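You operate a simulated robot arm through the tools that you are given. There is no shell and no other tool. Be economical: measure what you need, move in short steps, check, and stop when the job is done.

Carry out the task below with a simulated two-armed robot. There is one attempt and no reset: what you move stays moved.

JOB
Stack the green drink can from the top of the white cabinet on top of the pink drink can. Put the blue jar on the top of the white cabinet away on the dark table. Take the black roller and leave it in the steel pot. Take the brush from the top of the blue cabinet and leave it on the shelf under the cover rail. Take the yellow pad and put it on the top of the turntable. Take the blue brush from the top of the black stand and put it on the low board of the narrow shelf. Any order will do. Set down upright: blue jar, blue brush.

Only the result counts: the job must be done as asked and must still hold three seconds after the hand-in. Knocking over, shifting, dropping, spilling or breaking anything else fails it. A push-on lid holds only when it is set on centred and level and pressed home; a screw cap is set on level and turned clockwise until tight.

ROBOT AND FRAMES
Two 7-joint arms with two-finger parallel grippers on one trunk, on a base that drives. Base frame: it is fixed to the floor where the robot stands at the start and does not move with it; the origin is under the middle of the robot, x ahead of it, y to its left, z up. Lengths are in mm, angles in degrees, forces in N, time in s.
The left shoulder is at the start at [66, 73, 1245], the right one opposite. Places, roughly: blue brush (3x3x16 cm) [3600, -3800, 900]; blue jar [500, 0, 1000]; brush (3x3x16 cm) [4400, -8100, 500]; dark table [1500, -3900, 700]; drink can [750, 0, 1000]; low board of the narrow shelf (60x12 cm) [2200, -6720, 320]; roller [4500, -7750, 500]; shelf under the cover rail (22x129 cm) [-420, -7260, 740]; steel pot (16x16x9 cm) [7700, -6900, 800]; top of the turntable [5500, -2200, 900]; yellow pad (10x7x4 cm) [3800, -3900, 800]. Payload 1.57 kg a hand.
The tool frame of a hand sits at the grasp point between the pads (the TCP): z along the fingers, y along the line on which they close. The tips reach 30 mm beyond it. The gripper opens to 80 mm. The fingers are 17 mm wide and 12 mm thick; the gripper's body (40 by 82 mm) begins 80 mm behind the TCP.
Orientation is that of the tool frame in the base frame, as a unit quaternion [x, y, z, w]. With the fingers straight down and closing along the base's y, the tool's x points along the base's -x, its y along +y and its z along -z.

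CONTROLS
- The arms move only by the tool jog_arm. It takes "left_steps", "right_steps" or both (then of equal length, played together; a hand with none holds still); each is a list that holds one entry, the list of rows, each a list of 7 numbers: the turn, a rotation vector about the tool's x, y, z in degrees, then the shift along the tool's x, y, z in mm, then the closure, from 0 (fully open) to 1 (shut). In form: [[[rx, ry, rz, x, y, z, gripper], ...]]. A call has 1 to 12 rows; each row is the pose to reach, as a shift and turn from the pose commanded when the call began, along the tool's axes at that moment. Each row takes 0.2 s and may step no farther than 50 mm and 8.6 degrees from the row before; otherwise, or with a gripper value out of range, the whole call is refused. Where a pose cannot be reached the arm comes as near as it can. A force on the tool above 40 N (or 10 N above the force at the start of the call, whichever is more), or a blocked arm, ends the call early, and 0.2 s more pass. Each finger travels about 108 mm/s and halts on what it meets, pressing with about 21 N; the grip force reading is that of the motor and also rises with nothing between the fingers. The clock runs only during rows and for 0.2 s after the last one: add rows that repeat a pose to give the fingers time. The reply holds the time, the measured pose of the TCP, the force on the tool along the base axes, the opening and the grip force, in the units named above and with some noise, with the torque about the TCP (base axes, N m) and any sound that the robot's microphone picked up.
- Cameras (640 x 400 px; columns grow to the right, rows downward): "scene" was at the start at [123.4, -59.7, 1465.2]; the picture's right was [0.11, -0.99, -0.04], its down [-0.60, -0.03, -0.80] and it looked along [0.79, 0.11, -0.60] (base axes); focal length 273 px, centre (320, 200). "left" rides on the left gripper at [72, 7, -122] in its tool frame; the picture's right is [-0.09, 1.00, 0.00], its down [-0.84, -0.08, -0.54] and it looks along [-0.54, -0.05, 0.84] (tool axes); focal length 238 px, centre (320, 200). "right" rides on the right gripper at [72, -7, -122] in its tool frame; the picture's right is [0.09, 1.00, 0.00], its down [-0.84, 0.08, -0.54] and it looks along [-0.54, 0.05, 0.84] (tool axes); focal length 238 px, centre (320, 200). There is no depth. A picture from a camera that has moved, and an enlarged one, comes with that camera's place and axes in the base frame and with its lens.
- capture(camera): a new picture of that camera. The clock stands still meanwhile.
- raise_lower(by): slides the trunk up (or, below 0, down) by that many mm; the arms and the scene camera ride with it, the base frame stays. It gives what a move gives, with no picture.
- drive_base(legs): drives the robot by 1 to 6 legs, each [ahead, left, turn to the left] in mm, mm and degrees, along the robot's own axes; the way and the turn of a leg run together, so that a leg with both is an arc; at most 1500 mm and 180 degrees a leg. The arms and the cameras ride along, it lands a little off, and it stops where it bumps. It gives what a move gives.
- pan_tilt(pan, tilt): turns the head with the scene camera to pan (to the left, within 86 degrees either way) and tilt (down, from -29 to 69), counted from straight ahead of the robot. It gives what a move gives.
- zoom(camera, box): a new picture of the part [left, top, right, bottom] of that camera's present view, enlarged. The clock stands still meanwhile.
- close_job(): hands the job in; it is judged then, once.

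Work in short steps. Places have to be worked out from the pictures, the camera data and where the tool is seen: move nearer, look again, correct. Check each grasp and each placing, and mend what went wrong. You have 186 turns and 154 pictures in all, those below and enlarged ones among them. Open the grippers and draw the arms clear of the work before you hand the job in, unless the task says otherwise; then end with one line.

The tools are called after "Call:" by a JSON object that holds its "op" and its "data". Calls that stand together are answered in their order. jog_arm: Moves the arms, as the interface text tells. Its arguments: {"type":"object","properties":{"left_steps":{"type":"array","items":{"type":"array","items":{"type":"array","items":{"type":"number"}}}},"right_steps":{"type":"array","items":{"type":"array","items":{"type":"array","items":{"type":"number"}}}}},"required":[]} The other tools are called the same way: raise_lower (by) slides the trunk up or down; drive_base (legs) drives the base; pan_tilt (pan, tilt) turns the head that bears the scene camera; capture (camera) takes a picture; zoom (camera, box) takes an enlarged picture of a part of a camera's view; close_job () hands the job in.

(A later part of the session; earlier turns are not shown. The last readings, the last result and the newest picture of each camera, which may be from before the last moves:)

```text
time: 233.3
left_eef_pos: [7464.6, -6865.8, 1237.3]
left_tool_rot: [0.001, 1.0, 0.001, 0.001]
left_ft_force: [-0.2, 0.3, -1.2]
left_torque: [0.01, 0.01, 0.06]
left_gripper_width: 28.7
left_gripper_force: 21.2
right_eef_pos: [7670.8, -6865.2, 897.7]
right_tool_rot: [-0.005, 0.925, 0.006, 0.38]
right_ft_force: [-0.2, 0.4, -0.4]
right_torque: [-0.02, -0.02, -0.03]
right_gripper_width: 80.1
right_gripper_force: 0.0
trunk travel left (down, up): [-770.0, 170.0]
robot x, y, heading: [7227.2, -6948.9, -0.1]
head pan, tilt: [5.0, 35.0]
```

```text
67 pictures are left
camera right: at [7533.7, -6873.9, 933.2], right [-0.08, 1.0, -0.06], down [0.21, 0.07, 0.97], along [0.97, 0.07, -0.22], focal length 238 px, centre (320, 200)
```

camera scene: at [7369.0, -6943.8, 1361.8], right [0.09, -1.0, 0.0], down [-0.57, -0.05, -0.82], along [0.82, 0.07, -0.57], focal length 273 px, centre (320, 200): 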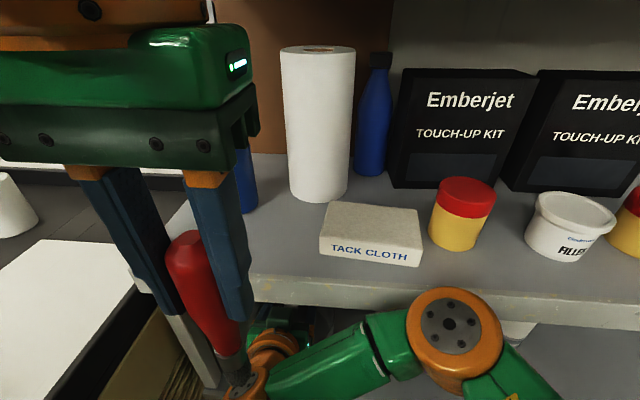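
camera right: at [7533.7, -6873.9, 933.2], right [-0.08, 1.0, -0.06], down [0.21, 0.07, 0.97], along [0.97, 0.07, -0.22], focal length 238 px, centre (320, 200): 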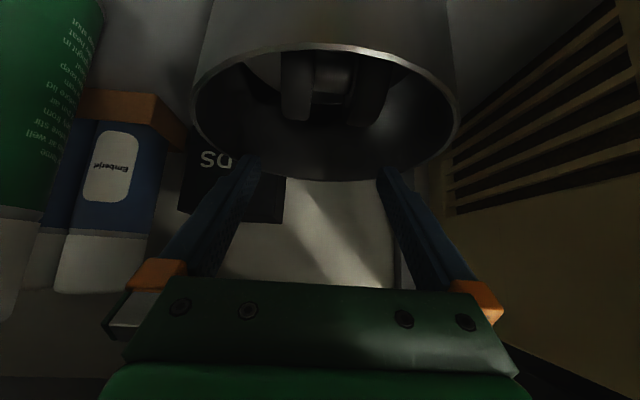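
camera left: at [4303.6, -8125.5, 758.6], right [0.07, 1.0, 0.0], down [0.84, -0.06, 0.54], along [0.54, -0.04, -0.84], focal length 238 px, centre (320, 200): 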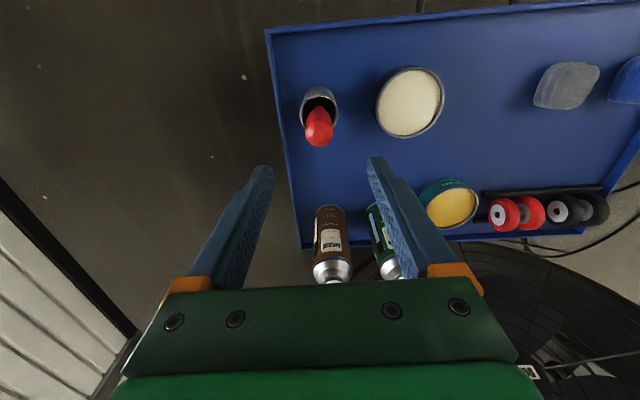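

Roller is lying in the pot. Rising 40 more, then backing out and restoring the right hand to vertical.

Call:
{"op": "jog_arm", "data": {"right_steps": [[[0, 0, 0, -14, 0, -14, 0], [0, 0, 0, -28, 0, -28, 0], [0, 0, 0, -28, 0, -28, 0]]]}}

Call:
{"op": "drive_base", "data": {"legs": [[-600, 0, 0]]}}

Call:
{"op": "jog_arm", "data": {"right_steps": [[[0, 8, 0, 0, -20, -10, 0], [0, 16, 0, 0, -40, -20, 0], [0, 24, 0, 10, -60, -30, 0], [0, 32, 0, 20, -80, -40, 0], [0, 40, 0, 30, -100, -50, 0], [0, 45, 0, 30, -120, -50, 0]]]}}

Call:
{"op": "pan_tilt", "data": {"pan": 80, "tilt": 20}}

Call:
{"op": "capture", "data": {"camera": "scene"}}

```text
time: 234.1
left_eef_pos: [7463.1, -6863.8, 1233.2]
left_tool_rot: [0.002, 1.0, -0.001, 0.001]
left_ft_force: [-0.2, 0.3, -0.4]
left_torque: [-0.01, 0.0, -0.02]
left_gripper_width: 28.7
left_gripper_force: 21.3
right_eef_pos: [7665.0, -6866.1, 924.0]
right_tool_rot: [-0.014, 0.929, 0.0, 0.369]
right_ft_force: [-0.4, 0.2, -0.4]
right_torque: [-0.01, -0.01, -0.02]
right_gripper_width: 80.3
right_gripper_force: 0.0
trunk travel left (down, up): [-770.0, 170.0]
robot x, y, heading: [7228.5, -6949.1, 0.0]
head pan, tilt: [5.0, 35.0]
```

```text
time: 234.8
left_eef_pos: [7461.3, -6864.4, 1238.8]
left_tool_rot: [-0.001, 1.0, 0.0, 0.001]
left_ft_force: [0.5, -0.5, -0.7]
left_torque: [-0.02, -0.01, 0.04]
left_gripper_width: 28.7
left_gripper_force: 21.0
right_eef_pos: [7660.1, -6868.2, 925.7]
right_tool_rot: [-0.017, 0.93, -0.002, 0.367]
right_ft_force: [-0.5, -0.2, -0.3]
right_torque: [0.01, 0.01, 0.01]
right_gripper_width: 79.9
right_gripper_force: 0.0
trunk travel left (down, up): [-770.0, 170.0]
robot x, y, heading: [7232.5, -6949.1, -0.3]
head pan, tilt: [5.0, 35.0]
stopped in leg 1: the robot was blocked; the commanded pose is now the measured one
```

```text
time: 235.3
left_eef_pos: [7438.9, -6839.9, 1240.5]
left_tool_rot: [-0.004, 1.0, -0.009, 0.009]
left_ft_force: [-0.2, 0.4, -0.2]
left_torque: [-0.05, -0.07, -0.01]
left_gripper_width: 28.8
left_gripper_force: 21.7
right_eef_pos: [7621.4, -6870.9, 925.9]
right_tool_rot: [-0.038, 0.964, -0.01, 0.262]
right_ft_force: [385.1, -22.2, -325.5]
right_torque: [1.22, 40.52, -1.39]
right_gripper_width: 80.1
right_gripper_force: 0.1
trunk travel left (down, up): [-770.0, 170.0]
robot x, y, heading: [7227.0, -6949.2, 0.9]
head pan, tilt: [5.0, 35.0]
stopped in row 2 (right hand): the force on the tool passed its limit at 840 N (the readings are from after the stop); the commanded pose is now the measured one
```

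```text
time: 236.8
left_eef_pos: [7439.3, -6841.2, 1239.0]
left_tool_rot: [-0.003, 1.0, -0.009, 0.01]
left_ft_force: [-0.3, 0.1, -0.9]
left_torque: [0.01, 0.02, 0.02]
left_gripper_width: 28.5
left_gripper_force: 20.5
right_eef_pos: [7621.3, -6870.4, 925.6]
right_tool_rot: [-0.04, 0.964, -0.009, 0.263]
right_ft_force: [74.6, 14.7, -119.3]
right_torque: [-3.62, 4.78, -1.61]
right_gripper_width: 79.8
right_gripper_force: 0.1
trunk travel left (down, up): [-770.0, 170.0]
robot x, y, heading: [7229.2, -6949.1, 0.4]
head pan, tilt: [80.0, 20.0]
```

```text
66 pictures are left
camera scene: at [7270.6, -6833.6, 1384.2], right [0.99, -0.17, 0.02], down [-0.04, -0.36, -0.93], along [0.16, 0.92, -0.36], focal length 273 px, centre (320, 200)
```

scene: 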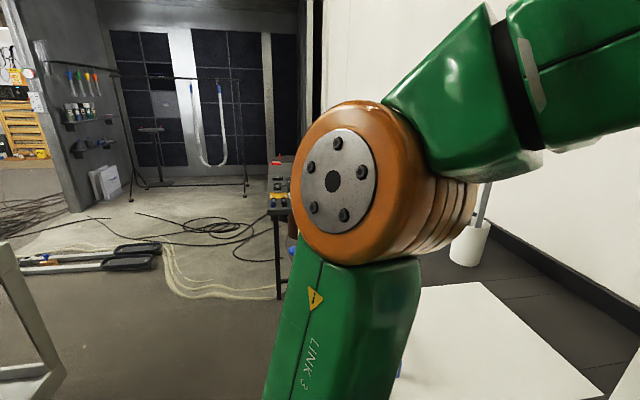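

The right arm is jammed against something (high force). Stopping to look before any further motion.

Call:
{"op": "capture", "data": {"camera": "right"}}

Call:
{"op": "pan_tilt", "data": {"pan": 0, "tilt": 40}}

Call:
{"op": "capture", "data": {"camera": "scene"}}

Call:
{"op": "capture", "data": {"camera": "left"}}

```text
65 pictures are left
camera right: at [7497.9, -6882.4, 994.0], right [-0.15, 0.98, -0.09], down [0.44, 0.14, 0.89], along [0.89, 0.1, -0.45], focal length 238 px, centre (320, 200)
```

right: 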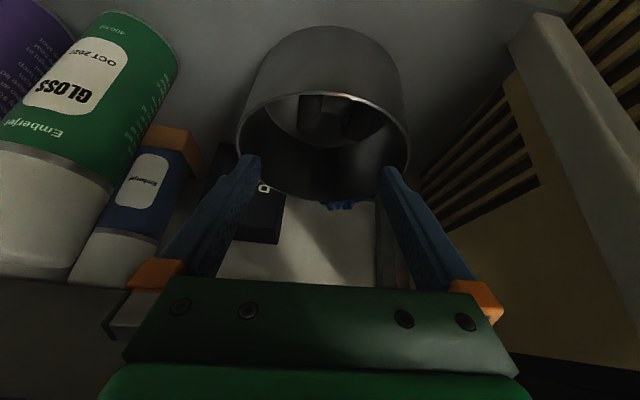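

```text
time: 238.3
left_eef_pos: [7439.2, -6841.4, 1239.2]
left_tool_rot: [-0.004, 1.0, -0.009, 0.01]
left_ft_force: [0.7, 0.1, -0.9]
left_torque: [-0.01, 0.01, 0.02]
left_gripper_width: 28.6
left_gripper_force: 21.0
right_eef_pos: [7620.8, -6870.3, 925.6]
right_tool_rot: [-0.039, 0.964, -0.01, 0.263]
right_ft_force: [65.2, 15.1, -114.8]
right_torque: [-3.4, 3.73, -1.47]
right_gripper_width: 79.9
right_gripper_force: 0.1
trunk travel left (down, up): [-770.0, 170.0]
robot x, y, heading: [7225.0, -6951.2, 0.6]
head pan, tilt: [0.0, 40.0]
```

```text
64 pictures are left
camera scene: at [7340.7, -6925.3, 1355.8], right [0.01, -1.0, 0.02], down [-0.63, -0.02, -0.78], along [0.78, -0.01, -0.63], focal length 273 px, centre (320, 200)
```

scene: 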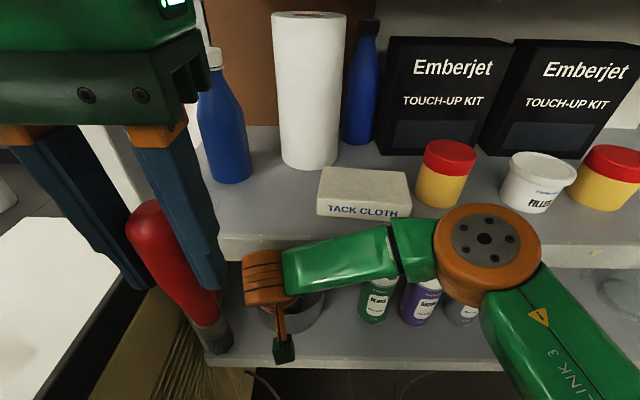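

```text
63 pictures are left
camera left: at [7364.5, -6832.9, 1359.4], right [0.09, 1.0, -0.02], down [0.83, -0.06, 0.56], along [0.56, -0.06, -0.83], focal length 238 px, centre (320, 200)
```

left: 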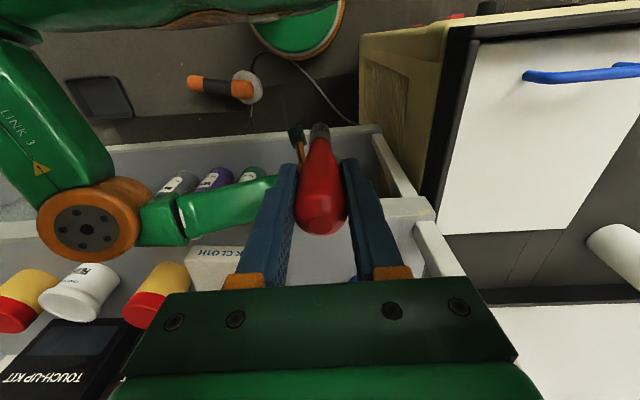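

Nothing has fallen. Zooming on the right wrist region to find the contact point.

Call:
{"op": "zoom", "data": {"camera": "scene", "box": [180, 200, 380, 380]}}

Call:
{"op": "zoom", "data": {"camera": "left", "box": [180, 60, 440, 260]}}

```text
2.22 times, centred on (280, 290) of scene
camera zoom: at [7340.7, -6925.3, 1355.8], right [0.01, -1.0, 0.02], down [-0.63, -0.02, -0.78], along [0.78, -0.01, -0.63], focal length 607 px, centre (409, 0)
```

zoom: 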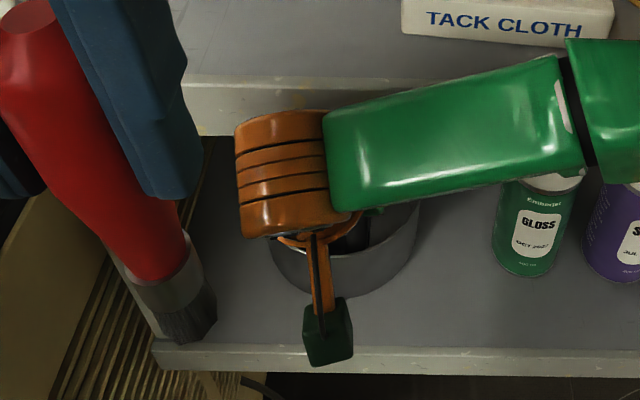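

```text
2.00 times, centred on (310, 160) of left
camera zoom: at [7364.5, -6832.9, 1359.4], right [0.09, 1.0, -0.02], down [0.83, -0.06, 0.56], along [0.56, -0.06, -0.83], focal length 477 px, centre (340, 280)
```

zoom: 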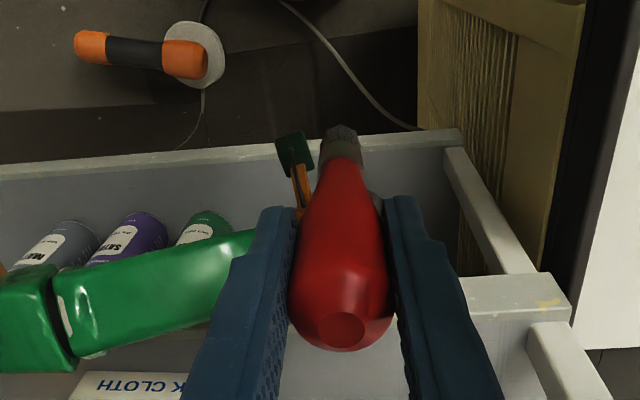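

The right elbow/hand appears to have come up against the middle board when rising. I'll undo those moves: return toward the earlier contact-free pose (tilt 45°, TCP ≈(7668,-6866,900)).

Call:
{"op": "jog_arm", "data": {"right_steps": [[[0, -3, 0, -6, 0, 10, 0], [0, -6, 0, -12, 0, 20, 0], [0, -10, 0, -18, 0, 30, 0], [0, -14, 0, -26, 0, 45, 0], [0, -14, 0, -26, 0, 45, 0]]]}}

Call:
{"op": "capture", "data": {"camera": "scene"}}

```text
time: 238.6
left_eef_pos: [7441.6, -6843.8, 1241.0]
left_tool_rot: [-0.005, 1.0, -0.007, 0.009]
left_ft_force: [-0.4, -0.2, -0.2]
left_torque: [-0.04, 0.02, 0.01]
left_gripper_width: 28.4
left_gripper_force: 21.0
right_eef_pos: [7620.9, -6868.1, 923.9]
right_tool_rot: [-0.047, 0.964, -0.006, 0.262]
right_ft_force: [76.3, 4.8, -76.5]
right_torque: [-1.43, 7.62, -0.85]
right_gripper_width: 79.8
right_gripper_force: 0.1
trunk travel left (down, up): [-770.0, 170.0]
robot x, y, heading: [7224.4, -6945.4, 0.7]
head pan, tilt: [0.0, 40.0]
stopped in row 1 (right hand): the force on the tool passed its limit at 180 N (the readings are from after the stop); the commanded pose is now the measured one
```

```text
60 pictures are left
camera scene: at [7343.6, -6928.9, 1357.9], right [0.01, -1.0, 0.02], down [-0.63, -0.02, -0.77], along [0.77, 0.0, -0.63], focal length 273 px, centre (320, 200)
```

scene: 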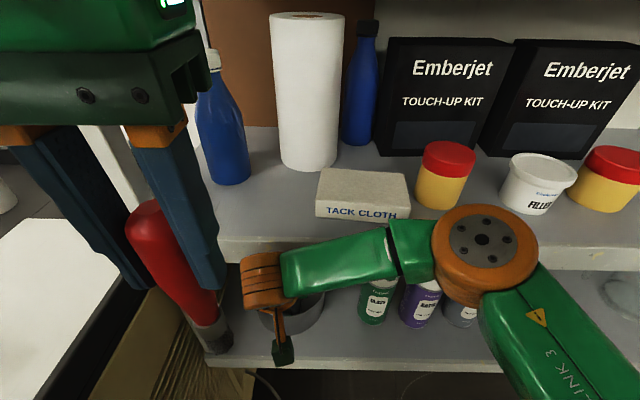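

The hand itself was contact-free when it began; it is most likely the right elbow pressing on the middle board's front edge. Trying a small straight reverse.

Call:
{"op": "drive_base", "data": {"legs": [[-60, 0, 0]]}}

```text
time: 239.5
left_eef_pos: [7405.4, -6864.0, 1234.9]
left_tool_rot: [-0.001, 1.0, 0.001, -0.002]
left_ft_force: [0.9, 0.9, -0.2]
left_torque: [0.01, 0.06, -0.01]
left_gripper_width: 28.7
left_gripper_force: 20.9
right_eef_pos: [7581.0, -6887.9, 917.8]
right_tool_rot: [-0.037, 0.966, 0.001, 0.255]
right_ft_force: [0.7, -0.2, 0.2]
right_torque: [0.0, 0.06, -0.01]
right_gripper_width: 80.0
right_gripper_force: 0.0
trunk travel left (down, up): [-770.0, 170.0]
robot x, y, heading: [7168.3, -6948.6, 0.2]
head pan, tilt: [0.0, 40.0]
```

Freed, all forces are zero. Backing out the rest of the way and checking shelf and pot.

Call:
{"op": "drive_base", "data": {"legs": [[-430, 0, 0]]}}

Call:
{"op": "pan_tilt", "data": {"pan": 0, "tilt": 25}}

Call:
{"op": "capture", "data": {"camera": "scene"}}

Call:
{"op": "capture", "data": {"camera": "right"}}

```text
time: 242.2
left_eef_pos: [6965.8, -6866.2, 1236.9]
left_tool_rot: [-0.002, 1.0, 0.001, 0.001]
left_ft_force: [0.7, -0.2, -0.4]
left_torque: [-0.01, 0.0, -0.01]
left_gripper_width: 28.6
left_gripper_force: 20.9
right_eef_pos: [7142.4, -6891.2, 920.4]
right_tool_rot: [-0.036, 0.966, 0.0, 0.258]
right_ft_force: [-0.4, 0.5, -0.1]
right_torque: [0.0, 0.01, 0.0]
right_gripper_width: 79.9
right_gripper_force: 0.1
trunk travel left (down, up): [-770.0, 170.0]
robot x, y, heading: [6730.8, -6953.0, 0.5]
head pan, tilt: [0.0, 40.0]
```

```text
time: 242.9
left_eef_pos: [6963.3, -6867.1, 1238.2]
left_tool_rot: [-0.001, 1.0, 0.001, 0.001]
left_ft_force: [0.0, -0.2, -0.6]
left_torque: [0.0, 0.02, 0.01]
left_gripper_width: 28.6
left_gripper_force: 21.0
right_eef_pos: [7142.1, -6890.1, 921.4]
right_tool_rot: [-0.035, 0.965, 0.001, 0.258]
right_ft_force: [0.7, -0.6, -0.6]
right_torque: [-0.03, 0.0, 0.01]
right_gripper_width: 80.0
right_gripper_force: 0.2
trunk travel left (down, up): [-770.0, 170.0]
robot x, y, heading: [6732.6, -6948.8, 0.2]
head pan, tilt: [0.0, 25.0]
```

```text
59 pictures are left
camera scene: at [6874.1, -6953.2, 1377.5], right [0.0, -1.0, 0.0], down [-0.42, 0.0, -0.91], along [0.91, 0.0, -0.42], focal length 273 px, centre (320, 200)
```

scene: 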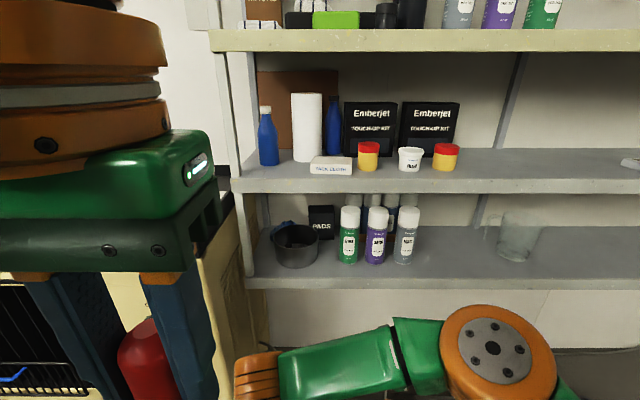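

```text
58 pictures are left
camera right: at [7019.6, -6904.0, 990.1], right [-0.15, 0.99, -0.06], down [0.45, 0.12, 0.89], along [0.88, 0.1, -0.46], focal length 238 px, centre (320, 200)
```

right: 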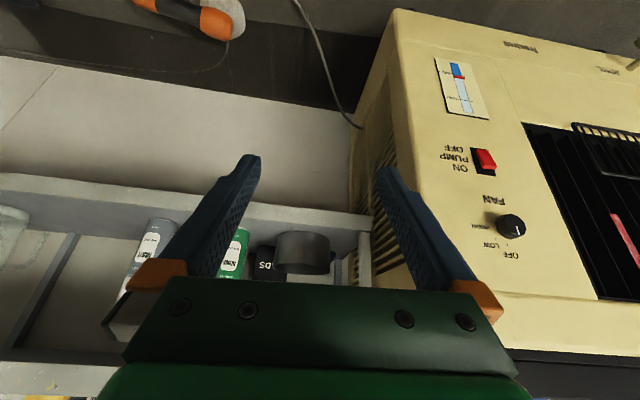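

Pot with the roller and all shelf items stand properly. Restoring the right hand and driving north, then facing west to look for the black stand.

Call:
{"op": "jog_arm", "data": {"right_steps": [[[0, 8, 0, 0, -30, -5, 0], [0, 16, 0, 0, -60, -10, 0], [0, 24, 0, 0, -90, -15, 0], [0, 30, 0, 0, -120, -20, 0], [0, 30, 0, 0, -130, -20, 0]]]}}

Call:
{"op": "drive_base", "data": {"legs": [[0, 0, 90], [1450, 0, 0], [0, 0, 80]]}}

Call:
{"op": "pan_tilt", "data": {"pan": -10, "tilt": 15}}

Call:
{"op": "capture", "data": {"camera": "scene"}}

```text
time: 244.1
left_eef_pos: [6964.2, -6868.6, 1239.0]
left_tool_rot: [-0.002, 1.0, 0.001, 0.002]
left_ft_force: [0.1, -0.4, 0.2]
left_torque: [0.03, 0.01, 0.01]
left_gripper_width: 28.8
left_gripper_force: 20.7
right_eef_pos: [7141.4, -7020.3, 940.5]
right_tool_rot: [-0.036, 0.999, -0.008, -0.001]
right_ft_force: [0.7, 0.3, -0.3]
right_torque: [0.0, 0.01, -0.02]
right_gripper_width: 80.1
right_gripper_force: 0.0
trunk travel left (down, up): [-770.0, 170.0]
robot x, y, heading: [6732.9, -6951.3, 0.3]
head pan, tilt: [0.0, 25.0]
```

```text
time: 258.5
left_eef_pos: [6491.3, -5540.7, 1237.1]
left_tool_rot: [0.996, -0.088, -0.001, 0.001]
left_ft_force: [0.1, 0.0, -0.2]
left_torque: [-0.01, 0.02, 0.02]
left_gripper_width: 28.4
left_gripper_force: 21.1
right_eef_pos: [6344.3, -5357.5, 938.9]
right_tool_rot: [0.998, -0.055, 0.0, -0.011]
right_ft_force: [0.0, 0.1, -0.2]
right_torque: [0.04, -0.03, 0.0]
right_gripper_width: 80.0
right_gripper_force: 0.1
trunk travel left (down, up): [-770.0, 170.0]
robot x, y, heading: [6732.4, -5495.8, 169.9]
head pan, tilt: [0.0, 25.0]
```

```text
time: 259.2
left_eef_pos: [6491.5, -5539.9, 1237.9]
left_tool_rot: [0.996, -0.088, -0.002, 0.001]
left_ft_force: [0.9, 0.5, -1.0]
left_torque: [0.03, 0.0, -0.01]
left_gripper_width: 28.7
left_gripper_force: 21.3
right_eef_pos: [6344.6, -5357.4, 940.5]
right_tool_rot: [0.998, -0.056, 0.001, -0.01]
right_ft_force: [0.6, 0.4, 0.1]
right_torque: [0.02, 0.02, 0.01]
right_gripper_width: 79.9
right_gripper_force: 0.0
trunk travel left (down, up): [-770.0, 170.0]
robot x, y, heading: [6733.1, -5496.5, 169.8]
head pan, tilt: [-10.0, 15.0]
```

```text
57 pictures are left
camera scene: at [6595.7, -5459.5, 1393.7], right [0.34, 0.94, 0.0], down [0.24, -0.09, -0.97], along [-0.91, 0.33, -0.26], focal length 273 px, centre (320, 200)
```

scene: 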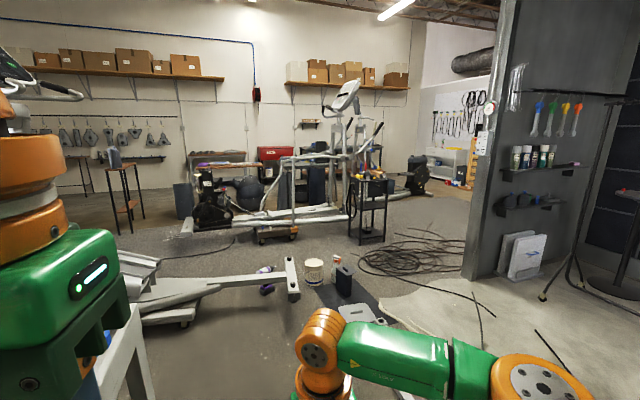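

Clear view: black stand near (3750,-3800), its south side open. Zooming to see the stand's top and the floor clutter on the way.

Call:
{"op": "zoom", "data": {"camera": "scene", "box": [230, 150, 480, 330]}}

```text
2.22 times, centred on (355, 240) of scene
camera zoom: at [6595.7, -5459.5, 1393.7], right [0.34, 0.94, 0.0], down [0.24, -0.09, -0.97], along [-0.91, 0.33, -0.26], focal length 607 px, centre (242, 111)
```

zoom: 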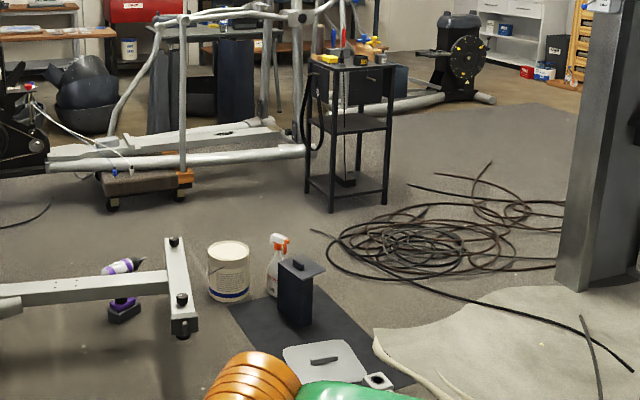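

The rope coil and mat leave too little room there, so I'll take the known free southern loop, then come north to the stand's south side.

Call:
{"op": "drive_base", "data": {"legs": [[0, 0, 100.2], [1500, 0, 0], [1500, 0, 0], [200, 0, 0], [0, 0, -90], [1500, 0, 0]]}}

```text
time: 290.1
left_eef_pos: [4954.6, -8778.3, 1236.9]
left_tool_rot: [1.0, 0.0, -0.002, 0.002]
left_ft_force: [-0.1, 0.3, -1.2]
left_torque: [-0.01, 0.02, 0.02]
left_gripper_width: 28.6
left_gripper_force: 21.3
right_eef_pos: [4779.7, -8624.2, 939.9]
right_tool_rot: [0.999, 0.031, 0.001, -0.009]
right_ft_force: [0.7, -0.2, 0.4]
right_torque: [-0.01, 0.04, 0.01]
right_gripper_width: 80.1
right_gripper_force: 0.0
trunk travel left (down, up): [-770.0, 170.0]
robot x, y, heading: [5191.7, -8699.0, 179.9]
head pan, tilt: [-10.0, 15.0]
```

Continuing: west to x≈3660, then north.

Call:
{"op": "drive_base", "data": {"legs": [[1500, 0, 0], [30, 0, -90], [1500, 0, 0], [1300, 0, 0]]}}

Call:
{"op": "pan_tilt", "data": {"pan": 0, "tilt": 22}}

Call:
{"op": "capture", "data": {"camera": "scene"}}

```text
time: 313.3
left_eef_pos: [3480.2, -5831.6, 1236.8]
left_tool_rot: [-0.698, 0.716, 0.0, 0.003]
left_ft_force: [-0.5, 0.1, -0.5]
left_torque: [-0.05, -0.09, -0.03]
left_gripper_width: 28.7
left_gripper_force: 21.1
right_eef_pos: [3639.6, -5658.6, 940.1]
right_tool_rot: [0.722, -0.691, 0.01, -0.009]
right_ft_force: [-1.1, 0.9, 0.5]
right_torque: [-0.02, -0.07, -0.03]
right_gripper_width: 80.1
right_gripper_force: 0.1
trunk travel left (down, up): [-770.0, 170.0]
robot x, y, heading: [3570.2, -6064.0, 88.6]
head pan, tilt: [-10.0, 15.0]
stopped in leg 4: the robot was blocked; the commanded pose is now the measured one
```

```text
time: 314.0
left_eef_pos: [3488.3, -5831.4, 1236.7]
left_tool_rot: [-0.698, 0.716, 0.002, 0.0]
left_ft_force: [-0.2, 0.5, 0.0]
left_torque: [-0.03, 0.01, 0.01]
left_gripper_width: 28.6
left_gripper_force: 21.0
right_eef_pos: [3645.8, -5659.3, 939.8]
right_tool_rot: [0.722, -0.692, 0.007, -0.006]
right_ft_force: [0.4, 0.7, 0.3]
right_torque: [-0.01, 0.01, 0.01]
right_gripper_width: 80.2
right_gripper_force: 0.1
trunk travel left (down, up): [-770.0, 170.0]
robot x, y, heading: [3568.7, -6064.9, 88.7]
head pan, tilt: [0.0, 22.0]
```

```text
55 pictures are left
camera scene: at [3569.6, -5923.7, 1382.4], right [1.0, -0.02, 0.0], down [-0.01, -0.37, -0.93], along [0.02, 0.93, -0.37], focal length 273 px, centre (320, 200)
```

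scene: 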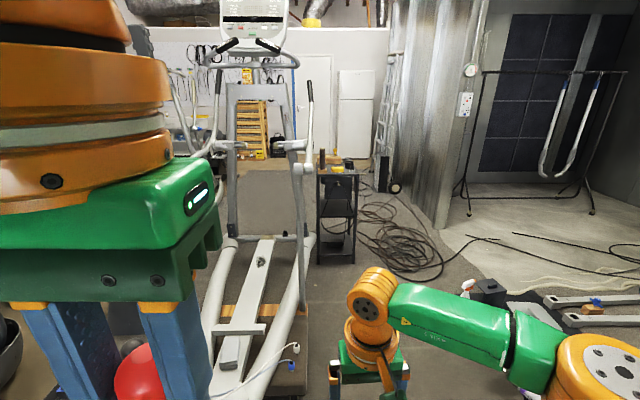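

Blocked by something low in front. Looking down.

Call:
{"op": "pan_tilt", "data": {"pan": 0, "tilt": 60}}

Call:
{"op": "capture", "data": {"camera": "scene"}}

```text
time: 315.0
left_eef_pos: [3488.9, -5832.1, 1238.5]
left_tool_rot: [-0.699, 0.716, 0.002, 0.001]
left_ft_force: [0.3, 0.5, -0.6]
left_torque: [-0.03, 0.0, 0.0]
left_gripper_width: 28.6
left_gripper_force: 21.1
right_eef_pos: [3646.3, -5659.6, 940.0]
right_tool_rot: [0.722, -0.692, 0.006, -0.007]
right_ft_force: [0.3, -1.0, 0.3]
right_torque: [0.02, 0.02, -0.04]
right_gripper_width: 79.8
right_gripper_force: 0.1
trunk travel left (down, up): [-770.0, 170.0]
robot x, y, heading: [3567.9, -6064.4, 88.5]
head pan, tilt: [0.0, 60.0]
```

```text
54 pictures are left
camera scene: at [3569.1, -5950.6, 1327.6], right [1.0, -0.02, 0.0], down [-0.02, -0.87, -0.5], along [0.01, 0.5, -0.87], focal length 273 px, centre (320, 200)
```

scene: 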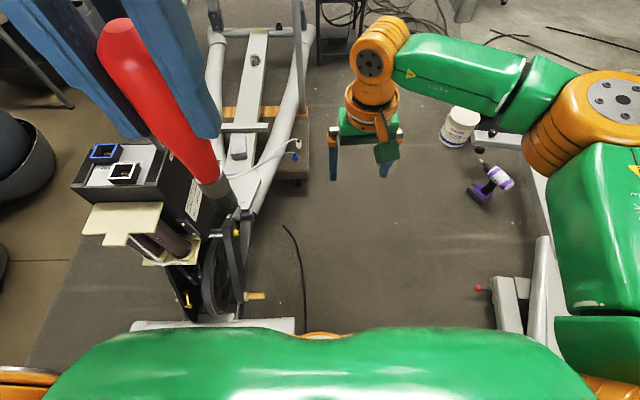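

A machine's base bar sticks out to x≈3480 on the left. Backing 60, shifting right 270, then north to y≈-4560.

Call:
{"op": "drive_base", "data": {"legs": [[-60, 0, 1.4], [0, -270, 0], [1450, 0, 0]]}}

Call:
{"op": "pan_tilt", "data": {"pan": 0, "tilt": 35}}

Call:
{"op": "capture", "data": {"camera": "scene"}}

```text
time: 324.3
left_eef_pos: [3750.3, -4451.0, 1237.7]
left_tool_rot: [-0.706, 0.708, 0.001, 0.001]
left_ft_force: [0.1, -0.8, -0.4]
left_torque: [0.0, -0.04, -0.01]
left_gripper_width: 28.6
left_gripper_force: 20.9
right_eef_pos: [3902.7, -4275.8, 939.5]
right_tool_rot: [0.73, -0.684, 0.006, -0.007]
right_ft_force: [-0.7, 0.3, 0.2]
right_torque: [-0.02, -0.02, -0.01]
right_gripper_width: 79.7
right_gripper_force: 0.0
trunk travel left (down, up): [-770.0, 170.0]
robot x, y, heading: [3831.1, -4682.7, 90.1]
head pan, tilt: [0.0, 60.0]
```

```text
time: 325.2
left_eef_pos: [3748.2, -4451.0, 1238.4]
left_tool_rot: [-0.707, 0.707, 0.002, 0.001]
left_ft_force: [-0.8, 0.4, -1.1]
left_torque: [-0.01, -0.01, -0.06]
left_gripper_width: 28.9
left_gripper_force: 20.9
right_eef_pos: [3902.8, -4274.8, 939.6]
right_tool_rot: [0.73, -0.684, 0.007, -0.007]
right_ft_force: [0.1, 0.3, 0.2]
right_torque: [0.0, 0.02, 0.01]
right_gripper_width: 80.0
right_gripper_force: 0.0
trunk travel left (down, up): [-770.0, 170.0]
robot x, y, heading: [3832.4, -4684.8, 90.0]
head pan, tilt: [0.0, 35.0]
```

```text
53 pictures are left
camera scene: at [3832.4, -4546.5, 1361.7], right [1.0, 0.0, 0.0], down [0.0, -0.57, -0.82], along [0.0, 0.82, -0.57], focal length 273 px, centre (320, 200)
```

scene: 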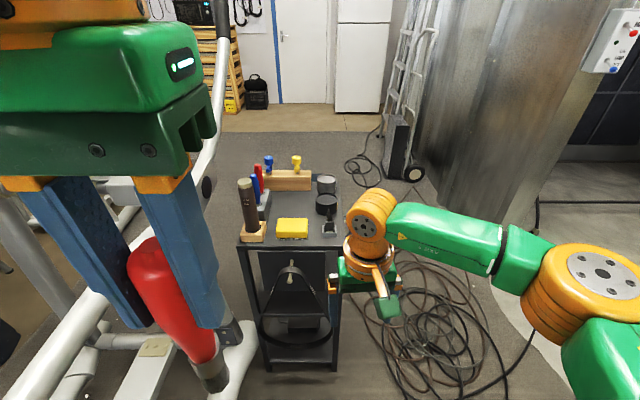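

Stand right ahead with the yellow pad in front. Zooming on its top.

Call:
{"op": "zoom", "data": {"camera": "scene", "box": [225, 140, 355, 250]}}

```text
3.64 times, centred on (290, 195) of scene
camera zoom: at [3832.4, -4546.5, 1361.7], right [1.0, 0.0, 0.0], down [0.0, -0.57, -0.82], along [0.0, 0.82, -0.57], focal length 993 px, centre (429, 218)
```

zoom: 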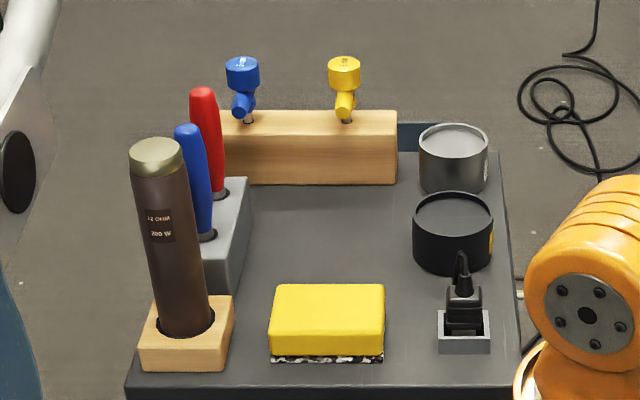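

Geometry: stand top z≈766, pad ≈(3745,-3890), blue brush ≈(3626,-3804) top z≈938, tall brown resistor at (3624,-3900) top ≈970. I'll approach turned slightly left (≈110°) so the right hand is central; first checking left-arm clearance to the elliptical.

Call:
{"op": "drive_base", "data": {"legs": [[330, 0, 0], [0, 0, 15]]}}

Call:
{"op": "pan_tilt", "data": {"pan": 60, "tilt": 25}}

Call:
{"op": "capture", "data": {"camera": "scene"}}

```text
time: 328.2
left_eef_pos: [3692.6, -4157.3, 1238.3]
left_tool_rot: [0.793, -0.609, -0.001, 0.001]
left_ft_force: [-0.2, 0.0, -0.1]
left_torque: [-0.06, -0.01, -0.02]
left_gripper_width: 28.5
left_gripper_force: 21.1
right_eef_pos: [3793.9, -3948.7, 939.0]
right_tool_rot: [0.814, -0.581, 0.005, -0.007]
right_ft_force: [-0.2, 0.4, -0.1]
right_torque: [-0.03, 0.02, 0.01]
right_gripper_width: 79.6
right_gripper_force: 0.0
trunk travel left (down, up): [-770.0, 170.0]
robot x, y, heading: [3833.2, -4358.9, 105.0]
head pan, tilt: [0.0, 35.0]
```

```text
time: 329.5
left_eef_pos: [3691.1, -4157.8, 1238.4]
left_tool_rot: [0.793, -0.609, -0.001, -0.001]
left_ft_force: [-0.1, -0.1, -0.1]
left_torque: [-0.01, 0.01, 0.01]
left_gripper_width: 28.6
left_gripper_force: 20.6
right_eef_pos: [3794.7, -3948.3, 940.1]
right_tool_rot: [0.813, -0.582, 0.006, -0.007]
right_ft_force: [-1.5, 0.6, 0.0]
right_torque: [0.02, -0.05, 0.06]
right_gripper_width: 80.1
right_gripper_force: 0.2
trunk travel left (down, up): [-770.0, 170.0]
robot x, y, heading: [3838.5, -4356.4, 105.2]
head pan, tilt: [60.0, 25.0]
```

```text
51 pictures are left
camera scene: at [3730.4, -4289.6, 1377.6], right [0.26, 0.97, 0.0], down [0.41, -0.11, -0.91], along [-0.88, 0.23, -0.42], focal length 273 px, centre (320, 200)
```

scene: 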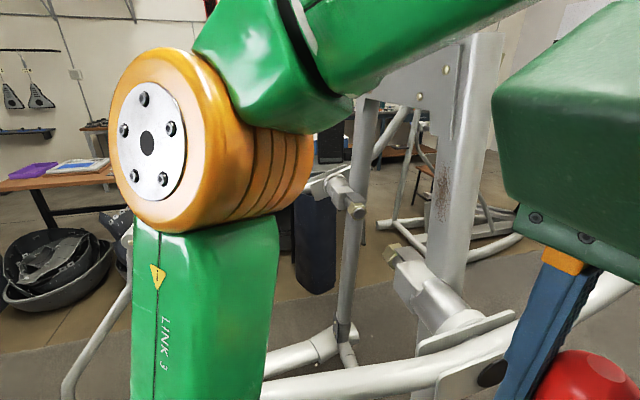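

Enough clearance to the elliptical. Raising the right hand 90 mm over the items, then moving the base into place.

Call:
{"op": "jog_arm", "data": {"right_steps": [[[0, 0, 0, 10, 0, -30, 0.2], [0, 0, 0, 20, 0, -60, 0.2], [0, 0, 0, 25, 0, -95, 0.2], [0, 0, 0, 25, 0, -95, 0.2]]]}}

Call:
{"op": "drive_base", "data": {"legs": [[172, -24, 8]]}}

Call:
{"op": "pan_tilt", "data": {"pan": 5, "tilt": 50}}

Call:
{"op": "capture", "data": {"camera": "right"}}

Call:
{"op": "capture", "data": {"camera": "scene"}}

```text
time: 330.5
left_eef_pos: [3691.2, -4157.6, 1238.6]
left_tool_rot: [0.793, -0.609, -0.002, -0.001]
left_ft_force: [-0.2, -0.2, -0.9]
left_torque: [0.01, -0.02, -0.03]
left_gripper_width: 28.5
left_gripper_force: 20.7
right_eef_pos: [3802.0, -3973.7, 1035.2]
right_tool_rot: [0.814, -0.581, 0.006, -0.007]
right_ft_force: [0.3, 0.1, -0.4]
right_torque: [-0.02, -0.01, -0.02]
right_gripper_width: 64.3
right_gripper_force: 0.0
trunk travel left (down, up): [-770.0, 170.0]
robot x, y, heading: [3833.4, -4359.9, 105.1]
head pan, tilt: [60.0, 25.0]
```

```text
time: 332.0
left_eef_pos: [3631.1, -4009.8, 1237.3]
left_tool_rot: [0.834, -0.551, -0.003, -0.001]
left_ft_force: [0.8, -0.4, 0.3]
left_torque: [-0.01, 0.0, 0.0]
left_gripper_width: 28.6
left_gripper_force: 20.8
right_eef_pos: [3714.8, -3810.8, 1035.2]
right_tool_rot: [0.853, -0.522, 0.004, -0.008]
right_ft_force: [-0.1, 0.1, -0.3]
right_torque: [0.05, 0.04, 0.0]
right_gripper_width: 63.7
right_gripper_force: 0.0
trunk travel left (down, up): [-770.0, 170.0]
robot x, y, heading: [3796.7, -4188.8, 113.1]
head pan, tilt: [60.0, 25.0]
```

```text
time: 333.2
left_eef_pos: [3630.0, -4007.7, 1238.1]
left_tool_rot: [0.835, -0.551, -0.002, 0.0]
left_ft_force: [-0.2, -0.4, -0.3]
left_torque: [-0.01, 0.02, 0.02]
left_gripper_width: 28.7
left_gripper_force: 21.0
right_eef_pos: [3713.1, -3810.0, 1034.5]
right_tool_rot: [0.853, -0.523, 0.005, -0.008]
right_ft_force: [-1.1, -0.4, 0.3]
right_torque: [-0.02, 0.0, 0.01]
right_gripper_width: 64.2
right_gripper_force: 0.0
trunk travel left (down, up): [-770.0, 170.0]
robot x, y, heading: [3800.2, -4189.7, 113.3]
head pan, tilt: [5.0, 50.0]
```

```text
50 pictures are left
camera right: at [3749.4, -3870.8, 1156.4], right [-0.85, -0.53, -0.02], down [-0.46, 0.71, 0.54], along [-0.27, 0.46, -0.84], focal length 238 px, centre (320, 200)
```

right: 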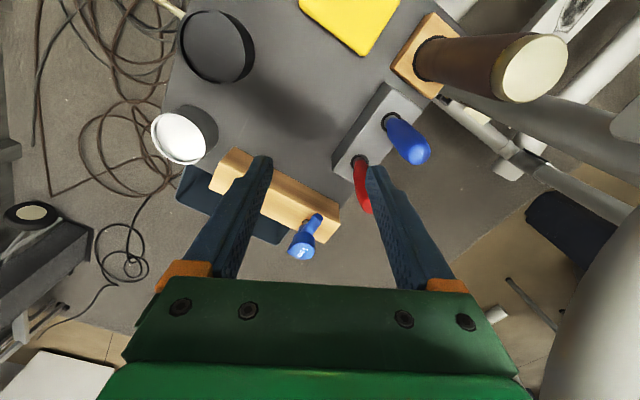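

```text
49 pictures are left
camera scene: at [3741.7, -4075.6, 1340.1], right [0.88, 0.47, 0.0], down [0.36, -0.67, -0.64], along [-0.3, 0.57, -0.77], focal length 273 px, centre (320, 200)
```

scene: 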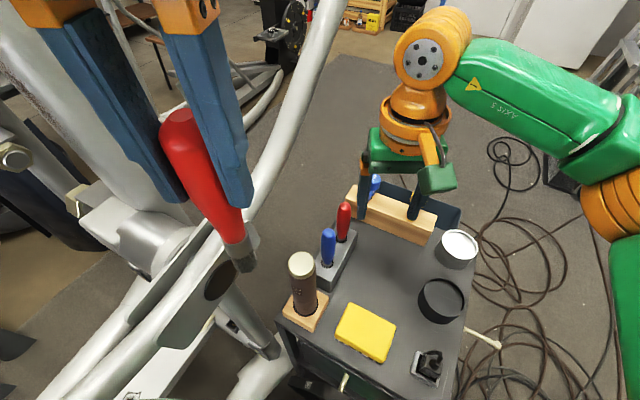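

Triangulated: blue brush top (3637,-3848,950), resistor top (3632,-3929,979), red brush ≈70 mm behind. Moving 85 mm along the closing line, then look.

Call:
{"op": "jog_arm", "data": {"right_steps": [[[0, 0, 0, 0, 30, 0, 0.2], [0, 0, 0, 0, 60, 0, 0.2], [0, 0, 0, 0, 85, 0, 0.2], [0, 0, 0, 0, 85, 30, 0.2], [0, 0, 0, 0, 85, 30, 0.2]]]}}

Call:
{"op": "capture", "data": {"camera": "right"}}

```text
time: 334.4
left_eef_pos: [3630.2, -4008.6, 1236.6]
left_tool_rot: [0.834, -0.551, -0.002, -0.001]
left_ft_force: [-0.2, 0.0, -0.4]
left_torque: [-0.01, 0.0, -0.01]
left_gripper_width: 28.7
left_gripper_force: 21.1
right_eef_pos: [3637.0, -3848.8, 1003.2]
right_tool_rot: [0.852, -0.523, 0.006, -0.008]
right_ft_force: [-0.1, -0.3, -1.1]
right_torque: [0.02, 0.0, -0.01]
right_gripper_width: 64.1
right_gripper_force: 0.0
trunk travel left (down, up): [-770.0, 170.0]
robot x, y, heading: [3798.4, -4187.1, 113.0]
head pan, tilt: [5.0, 50.0]
```

```text
48 pictures are left
camera right: at [3673.1, -3909.8, 1125.1], right [-0.85, -0.53, -0.02], down [-0.46, 0.71, 0.54], along [-0.27, 0.46, -0.84], focal length 238 px, centre (320, 200)
```

right: 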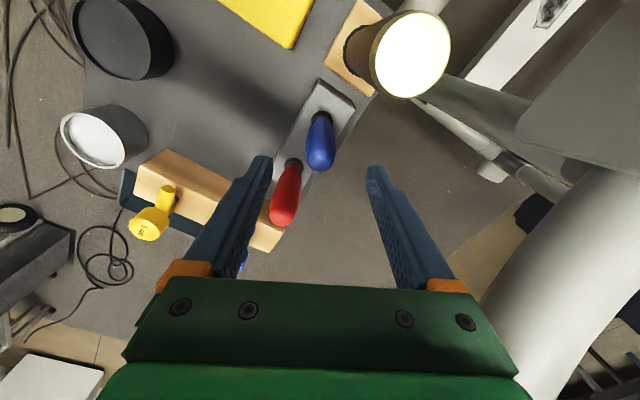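

Aligned. Descending 78 mm and closing on the blue handle.

Call:
{"op": "jog_arm", "data": {"right_steps": [[[0, 0, 0, 2, -2, 25, 0.2], [0, 0, 0, 2, -2, 50, 0.2], [0, 0, 0, 2, -2, 78, 0.2], [0, 0, 0, 2, -2, 78, 0.2], [0, 0, 0, 2, -2, 78, 0.6], [0, 0, 0, 2, -2, 78, 1], [0, 0, 0, 2, -2, 78, 1]]]}}

```text
time: 336.0
left_eef_pos: [3630.9, -4007.0, 1237.1]
left_tool_rot: [0.835, -0.551, -0.003, 0.0]
left_ft_force: [0.4, -0.5, -0.2]
left_torque: [0.0, 0.03, 0.0]
left_gripper_width: 28.7
left_gripper_force: 21.2
right_eef_pos: [3641.1, -3847.5, 924.6]
right_tool_rot: [0.853, -0.522, 0.007, -0.008]
right_ft_force: [-0.1, 0.5, -0.2]
right_torque: [-0.01, 0.05, -0.01]
right_gripper_width: 24.7
right_gripper_force: 21.2
trunk travel left (down, up): [-770.0, 170.0]
robot x, y, heading: [3797.9, -4189.4, 113.1]
head pan, tilt: [5.0, 50.0]
```

Gripped (24.7 mm). Lifting straight up out of the holder with the arm, then the trunk.

Call:
{"op": "jog_arm", "data": {"right_steps": [[[0, 0, 0, 0, 0, -8, 1], [0, 0, 0, 0, 0, -25, 1], [0, 0, 0, 0, 0, -45, 1], [0, 0, 0, 0, 0, -70, 1], [0, 0, 0, 0, 0, -95, 1], [0, 0, 0, 0, 0, -95, 1]]]}}

Call:
{"op": "raise_lower", "data": {"by": 160}}

Call:
{"op": "capture", "data": {"camera": "right"}}

Call:
{"op": "capture", "data": {"camera": "scene"}}

```text
time: 337.4
left_eef_pos: [3630.2, -4007.8, 1237.6]
left_tool_rot: [0.834, -0.551, -0.002, 0.0]
left_ft_force: [-1.0, -0.7, -1.1]
left_torque: [-0.01, -0.01, -0.02]
left_gripper_width: 28.6
left_gripper_force: 20.6
right_eef_pos: [3641.8, -3849.1, 1022.2]
right_tool_rot: [0.852, -0.524, 0.005, -0.007]
right_ft_force: [0.2, 0.2, -0.9]
right_torque: [-0.02, -0.01, -0.01]
right_gripper_width: 25.0
right_gripper_force: 21.0
trunk travel left (down, up): [-770.0, 170.0]
robot x, y, heading: [3797.2, -4191.1, 113.4]
head pan, tilt: [5.0, 50.0]
```

```text
time: 339.3
left_eef_pos: [3630.6, -4007.5, 1399.1]
left_tool_rot: [0.835, -0.551, -0.002, 0.0]
left_ft_force: [-0.5, 0.8, -1.4]
left_torque: [0.0, 0.0, 0.02]
left_gripper_width: 28.4
left_gripper_force: 20.5
right_eef_pos: [3640.4, -3849.3, 1181.7]
right_tool_rot: [0.852, -0.523, 0.006, -0.007]
right_ft_force: [-0.2, 0.3, -0.7]
right_torque: [0.0, -0.01, -0.04]
right_gripper_width: 24.9
right_gripper_force: 20.8
trunk travel left (down, up): [-930.0, 10.0]
robot x, y, heading: [3799.3, -4186.0, 113.3]
head pan, tilt: [5.0, 50.0]
```

```text
47 pictures are left
camera right: at [3677.5, -3911.0, 1303.7], right [-0.85, -0.53, -0.02], down [-0.46, 0.71, 0.54], along [-0.27, 0.46, -0.84], focal length 238 px, centre (320, 200)
```

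right: 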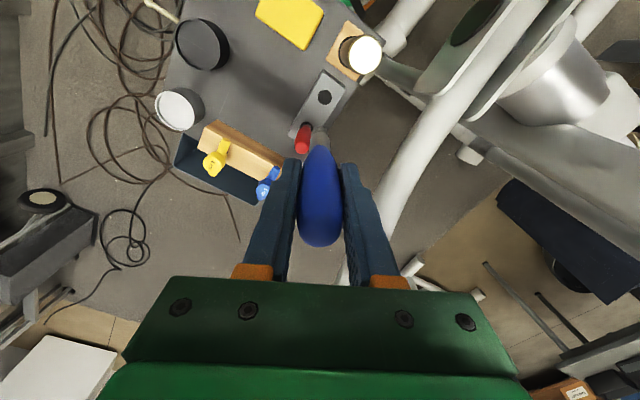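

```text
46 pictures are left
camera scene: at [3741.6, -4075.3, 1500.0], right [0.88, 0.47, 0.0], down [0.36, -0.68, -0.64], along [-0.3, 0.57, -0.77], focal length 273 px, centre (320, 200)
```

scene: 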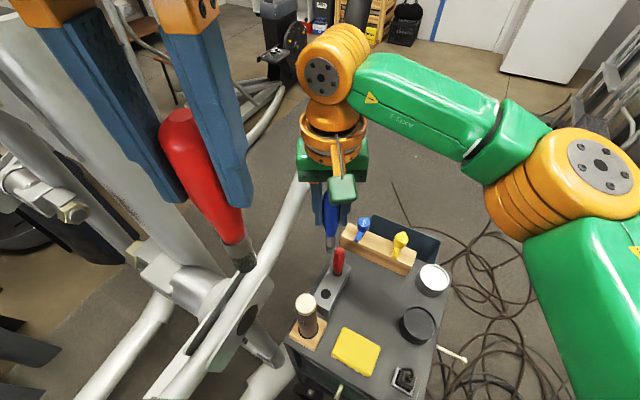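

Blue brush is out, stand undisturbed. Backing away south-eastwards, straightening, and reversing south down the corridor.

Call:
{"op": "drive_base", "data": {"legs": [[-480, 0, 0], [0, 0, -23.3], [0, 90, 0], [-1400, 0, 0], [-1000, 0, 0]]}}

```text
time: 353.8
left_eef_pos: [3730.6, -6453.4, 1398.0]
left_tool_rot: [0.745, -0.668, -0.004, 0.001]
left_ft_force: [0.7, -0.2, -0.8]
left_torque: [0.01, 0.04, 0.01]
left_gripper_width: 28.3
left_gripper_force: 21.2
right_eef_pos: [3785.4, -6305.8, 1182.6]
right_tool_rot: [0.765, -0.643, 0.004, -0.003]
right_ft_force: [1.2, -0.4, 0.1]
right_torque: [-0.04, 0.01, -0.05]
right_gripper_width: 24.6
right_gripper_force: 21.1
trunk travel left (down, up): [-930.0, 10.0]
robot x, y, heading: [3831.0, -6673.7, 96.3]
head pan, tilt: [5.0, 50.0]
stopped in leg 5: the robot was blocked; the commanded pose is now the measured one
```

Blocked by something behind on the right (elliptical's foot). Shifting left 300, then reversing further.

Call:
{"op": "drive_base", "data": {"legs": [[60, 0, -6], [0, 330, 0], [-750, 0, 0]]}}

```text
time: 360.1
left_eef_pos: [3414.5, -7116.7, 1395.9]
left_tool_rot: [-0.707, 0.707, 0.002, 0.001]
left_ft_force: [0.4, 0.6, -0.5]
left_torque: [-0.01, 0.0, -0.02]
left_gripper_width: 28.6
left_gripper_force: 21.0
right_eef_pos: [3485.8, -6976.7, 1182.0]
right_tool_rot: [0.731, -0.683, 0.006, -0.006]
right_ft_force: [0.1, -0.1, -0.7]
right_torque: [0.02, 0.01, 0.02]
right_gripper_width: 24.3
right_gripper_force: 21.0
trunk travel left (down, up): [-930.0, 10.0]
robot x, y, heading: [3501.4, -7353.3, 90.2]
head pan, tilt: [5.0, 50.0]
```

Now strafing west to stand south of the narrow shelf and looking at it.

Call:
{"op": "drive_base", "data": {"legs": [[0, 1290, 0]]}}

Call:
{"op": "pan_tilt", "data": {"pan": -15, "tilt": 50}}

Call:
{"op": "capture", "data": {"camera": "scene"}}

```text
time: 366.5
left_eef_pos: [2139.2, -7118.8, 1397.1]
left_tool_rot: [-0.706, 0.708, 0.002, 0.0]
left_ft_force: [0.0, 0.0, -0.4]
left_torque: [0.02, 0.03, 0.02]
left_gripper_width: 28.6
left_gripper_force: 21.3
right_eef_pos: [2210.6, -6977.3, 1182.4]
right_tool_rot: [0.729, -0.684, 0.006, -0.007]
right_ft_force: [-0.1, -0.1, -0.3]
right_torque: [0.02, 0.02, 0.0]
right_gripper_width: 24.7
right_gripper_force: 20.6
trunk travel left (down, up): [-930.0, 10.0]
robot x, y, heading: [2220.0, -7348.6, 89.9]
head pan, tilt: [5.0, 50.0]
```

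```text
time: 367.4
left_eef_pos: [2138.3, -7118.5, 1399.0]
left_tool_rot: [-0.707, 0.708, 0.002, 0.001]
left_ft_force: [0.2, 0.2, -0.4]
left_torque: [-0.04, -0.03, 0.02]
left_gripper_width: 28.7
left_gripper_force: 20.8
right_eef_pos: [2211.0, -6978.0, 1182.3]
right_tool_rot: [0.73, -0.684, 0.007, -0.006]
right_ft_force: [0.6, -0.4, 0.1]
right_torque: [0.01, 0.05, 0.03]
right_gripper_width: 24.8
right_gripper_force: 21.0
trunk travel left (down, up): [-930.0, 10.0]
robot x, y, heading: [2226.2, -7352.8, 90.1]
head pan, tilt: [-15.0, 50.0]
```

```text
45 pictures are left
camera scene: at [2241.4, -7227.6, 1500.1], right [0.97, -0.26, 0.0], down [-0.2, -0.74, -0.64], along [0.17, 0.62, -0.77], focal length 273 px, centre (320, 200)
```

scene: 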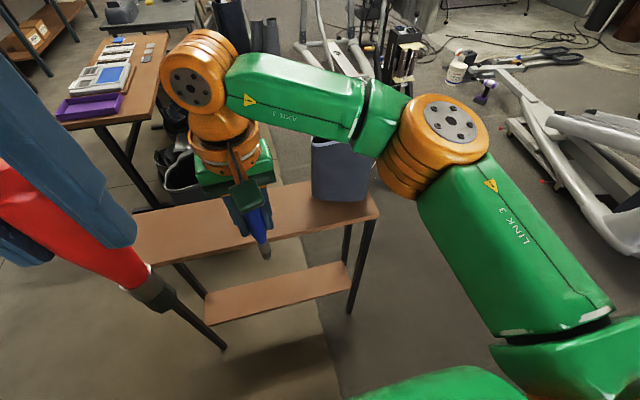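

Low board: x 1890–2508, y ≈-6800…-6672, z≈320; upper board at ≈840. Lowering the trunk ~697 here in front of the shelf, then zooming on the brush's lower end.

Call:
{"op": "raise_lower", "data": {"by": -697}}

Call:
{"op": "pan_tilt", "data": {"pan": 0, "tilt": 30}}

Call:
{"op": "capture", "data": {"camera": "scene"}}

```text
refused: -697 is not a number from -400 to 400
```

```text
time: 368.2
left_eef_pos: [2138.1, -7118.2, 1397.8]
left_tool_rot: [-0.706, 0.708, 0.003, 0.001]
left_ft_force: [0.4, -0.4, 0.1]
left_torque: [0.0, 0.0, -0.02]
left_gripper_width: 28.5
left_gripper_force: 21.2
right_eef_pos: [2210.8, -6977.1, 1183.2]
right_tool_rot: [0.73, -0.684, 0.007, -0.006]
right_ft_force: [0.3, -0.3, -0.8]
right_torque: [-0.03, 0.03, -0.01]
right_gripper_width: 24.8
right_gripper_force: 21.6
trunk travel left (down, up): [-930.0, 10.0]
robot x, y, heading: [2219.8, -7351.3, 90.2]
head pan, tilt: [0.0, 30.0]
```

```text
44 pictures are left
camera scene: at [2221.4, -7211.5, 1529.5], right [1.0, 0.0, 0.0], down [0.0, -0.5, -0.87], along [0.0, 0.87, -0.5], focal length 273 px, centre (320, 200)
```

scene: 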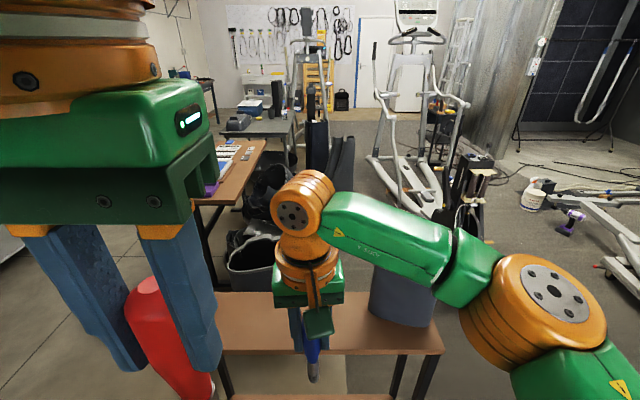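

The limit is 400 per call, so lowering in two steps.

Call:
{"op": "raise_lower", "data": {"by": -400}}

Call:
{"op": "raise_lower", "data": {"by": -297}}

Call:
{"op": "capture", "data": {"camera": "scene"}}

```text
time: 372.0
left_eef_pos: [2138.6, -7117.4, 998.2]
left_tool_rot: [-0.707, 0.707, 0.001, 0.0]
left_ft_force: [0.5, -0.8, -0.6]
left_torque: [0.04, 0.02, 0.02]
left_gripper_width: 28.8
left_gripper_force: 20.5
right_eef_pos: [2210.3, -6977.7, 782.2]
right_tool_rot: [0.73, -0.684, 0.007, -0.005]
right_ft_force: [0.1, 0.2, -0.6]
right_torque: [0.02, -0.02, -0.02]
right_gripper_width: 24.9
right_gripper_force: 21.0
trunk travel left (down, up): [-530.0, 410.0]
robot x, y, heading: [2219.7, -7352.0, 89.9]
head pan, tilt: [0.0, 30.0]
```

```text
time: 375.0
left_eef_pos: [2138.1, -7118.1, 701.2]
left_tool_rot: [-0.706, 0.708, 0.001, 0.001]
left_ft_force: [-0.2, 0.0, -0.9]
left_torque: [0.03, -0.01, 0.05]
left_gripper_width: 28.7
left_gripper_force: 21.2
right_eef_pos: [2210.8, -6976.9, 485.5]
right_tool_rot: [0.73, -0.684, 0.007, -0.006]
right_ft_force: [0.8, -0.1, -0.3]
right_torque: [0.04, 0.03, -0.03]
right_gripper_width: 24.8
right_gripper_force: 20.9
trunk travel left (down, up): [-233.0, 707.0]
robot x, y, heading: [2224.8, -7350.5, 89.9]
head pan, tilt: [0.0, 30.0]
```

```text
43 pictures are left
camera scene: at [2221.6, -7211.7, 832.6], right [1.0, 0.0, 0.0], down [0.0, -0.5, -0.87], along [0.0, 0.87, -0.5], focal length 273 px, centre (320, 200)
```

scene: 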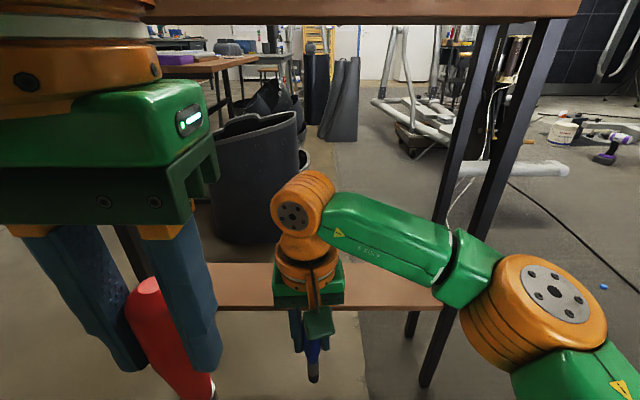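

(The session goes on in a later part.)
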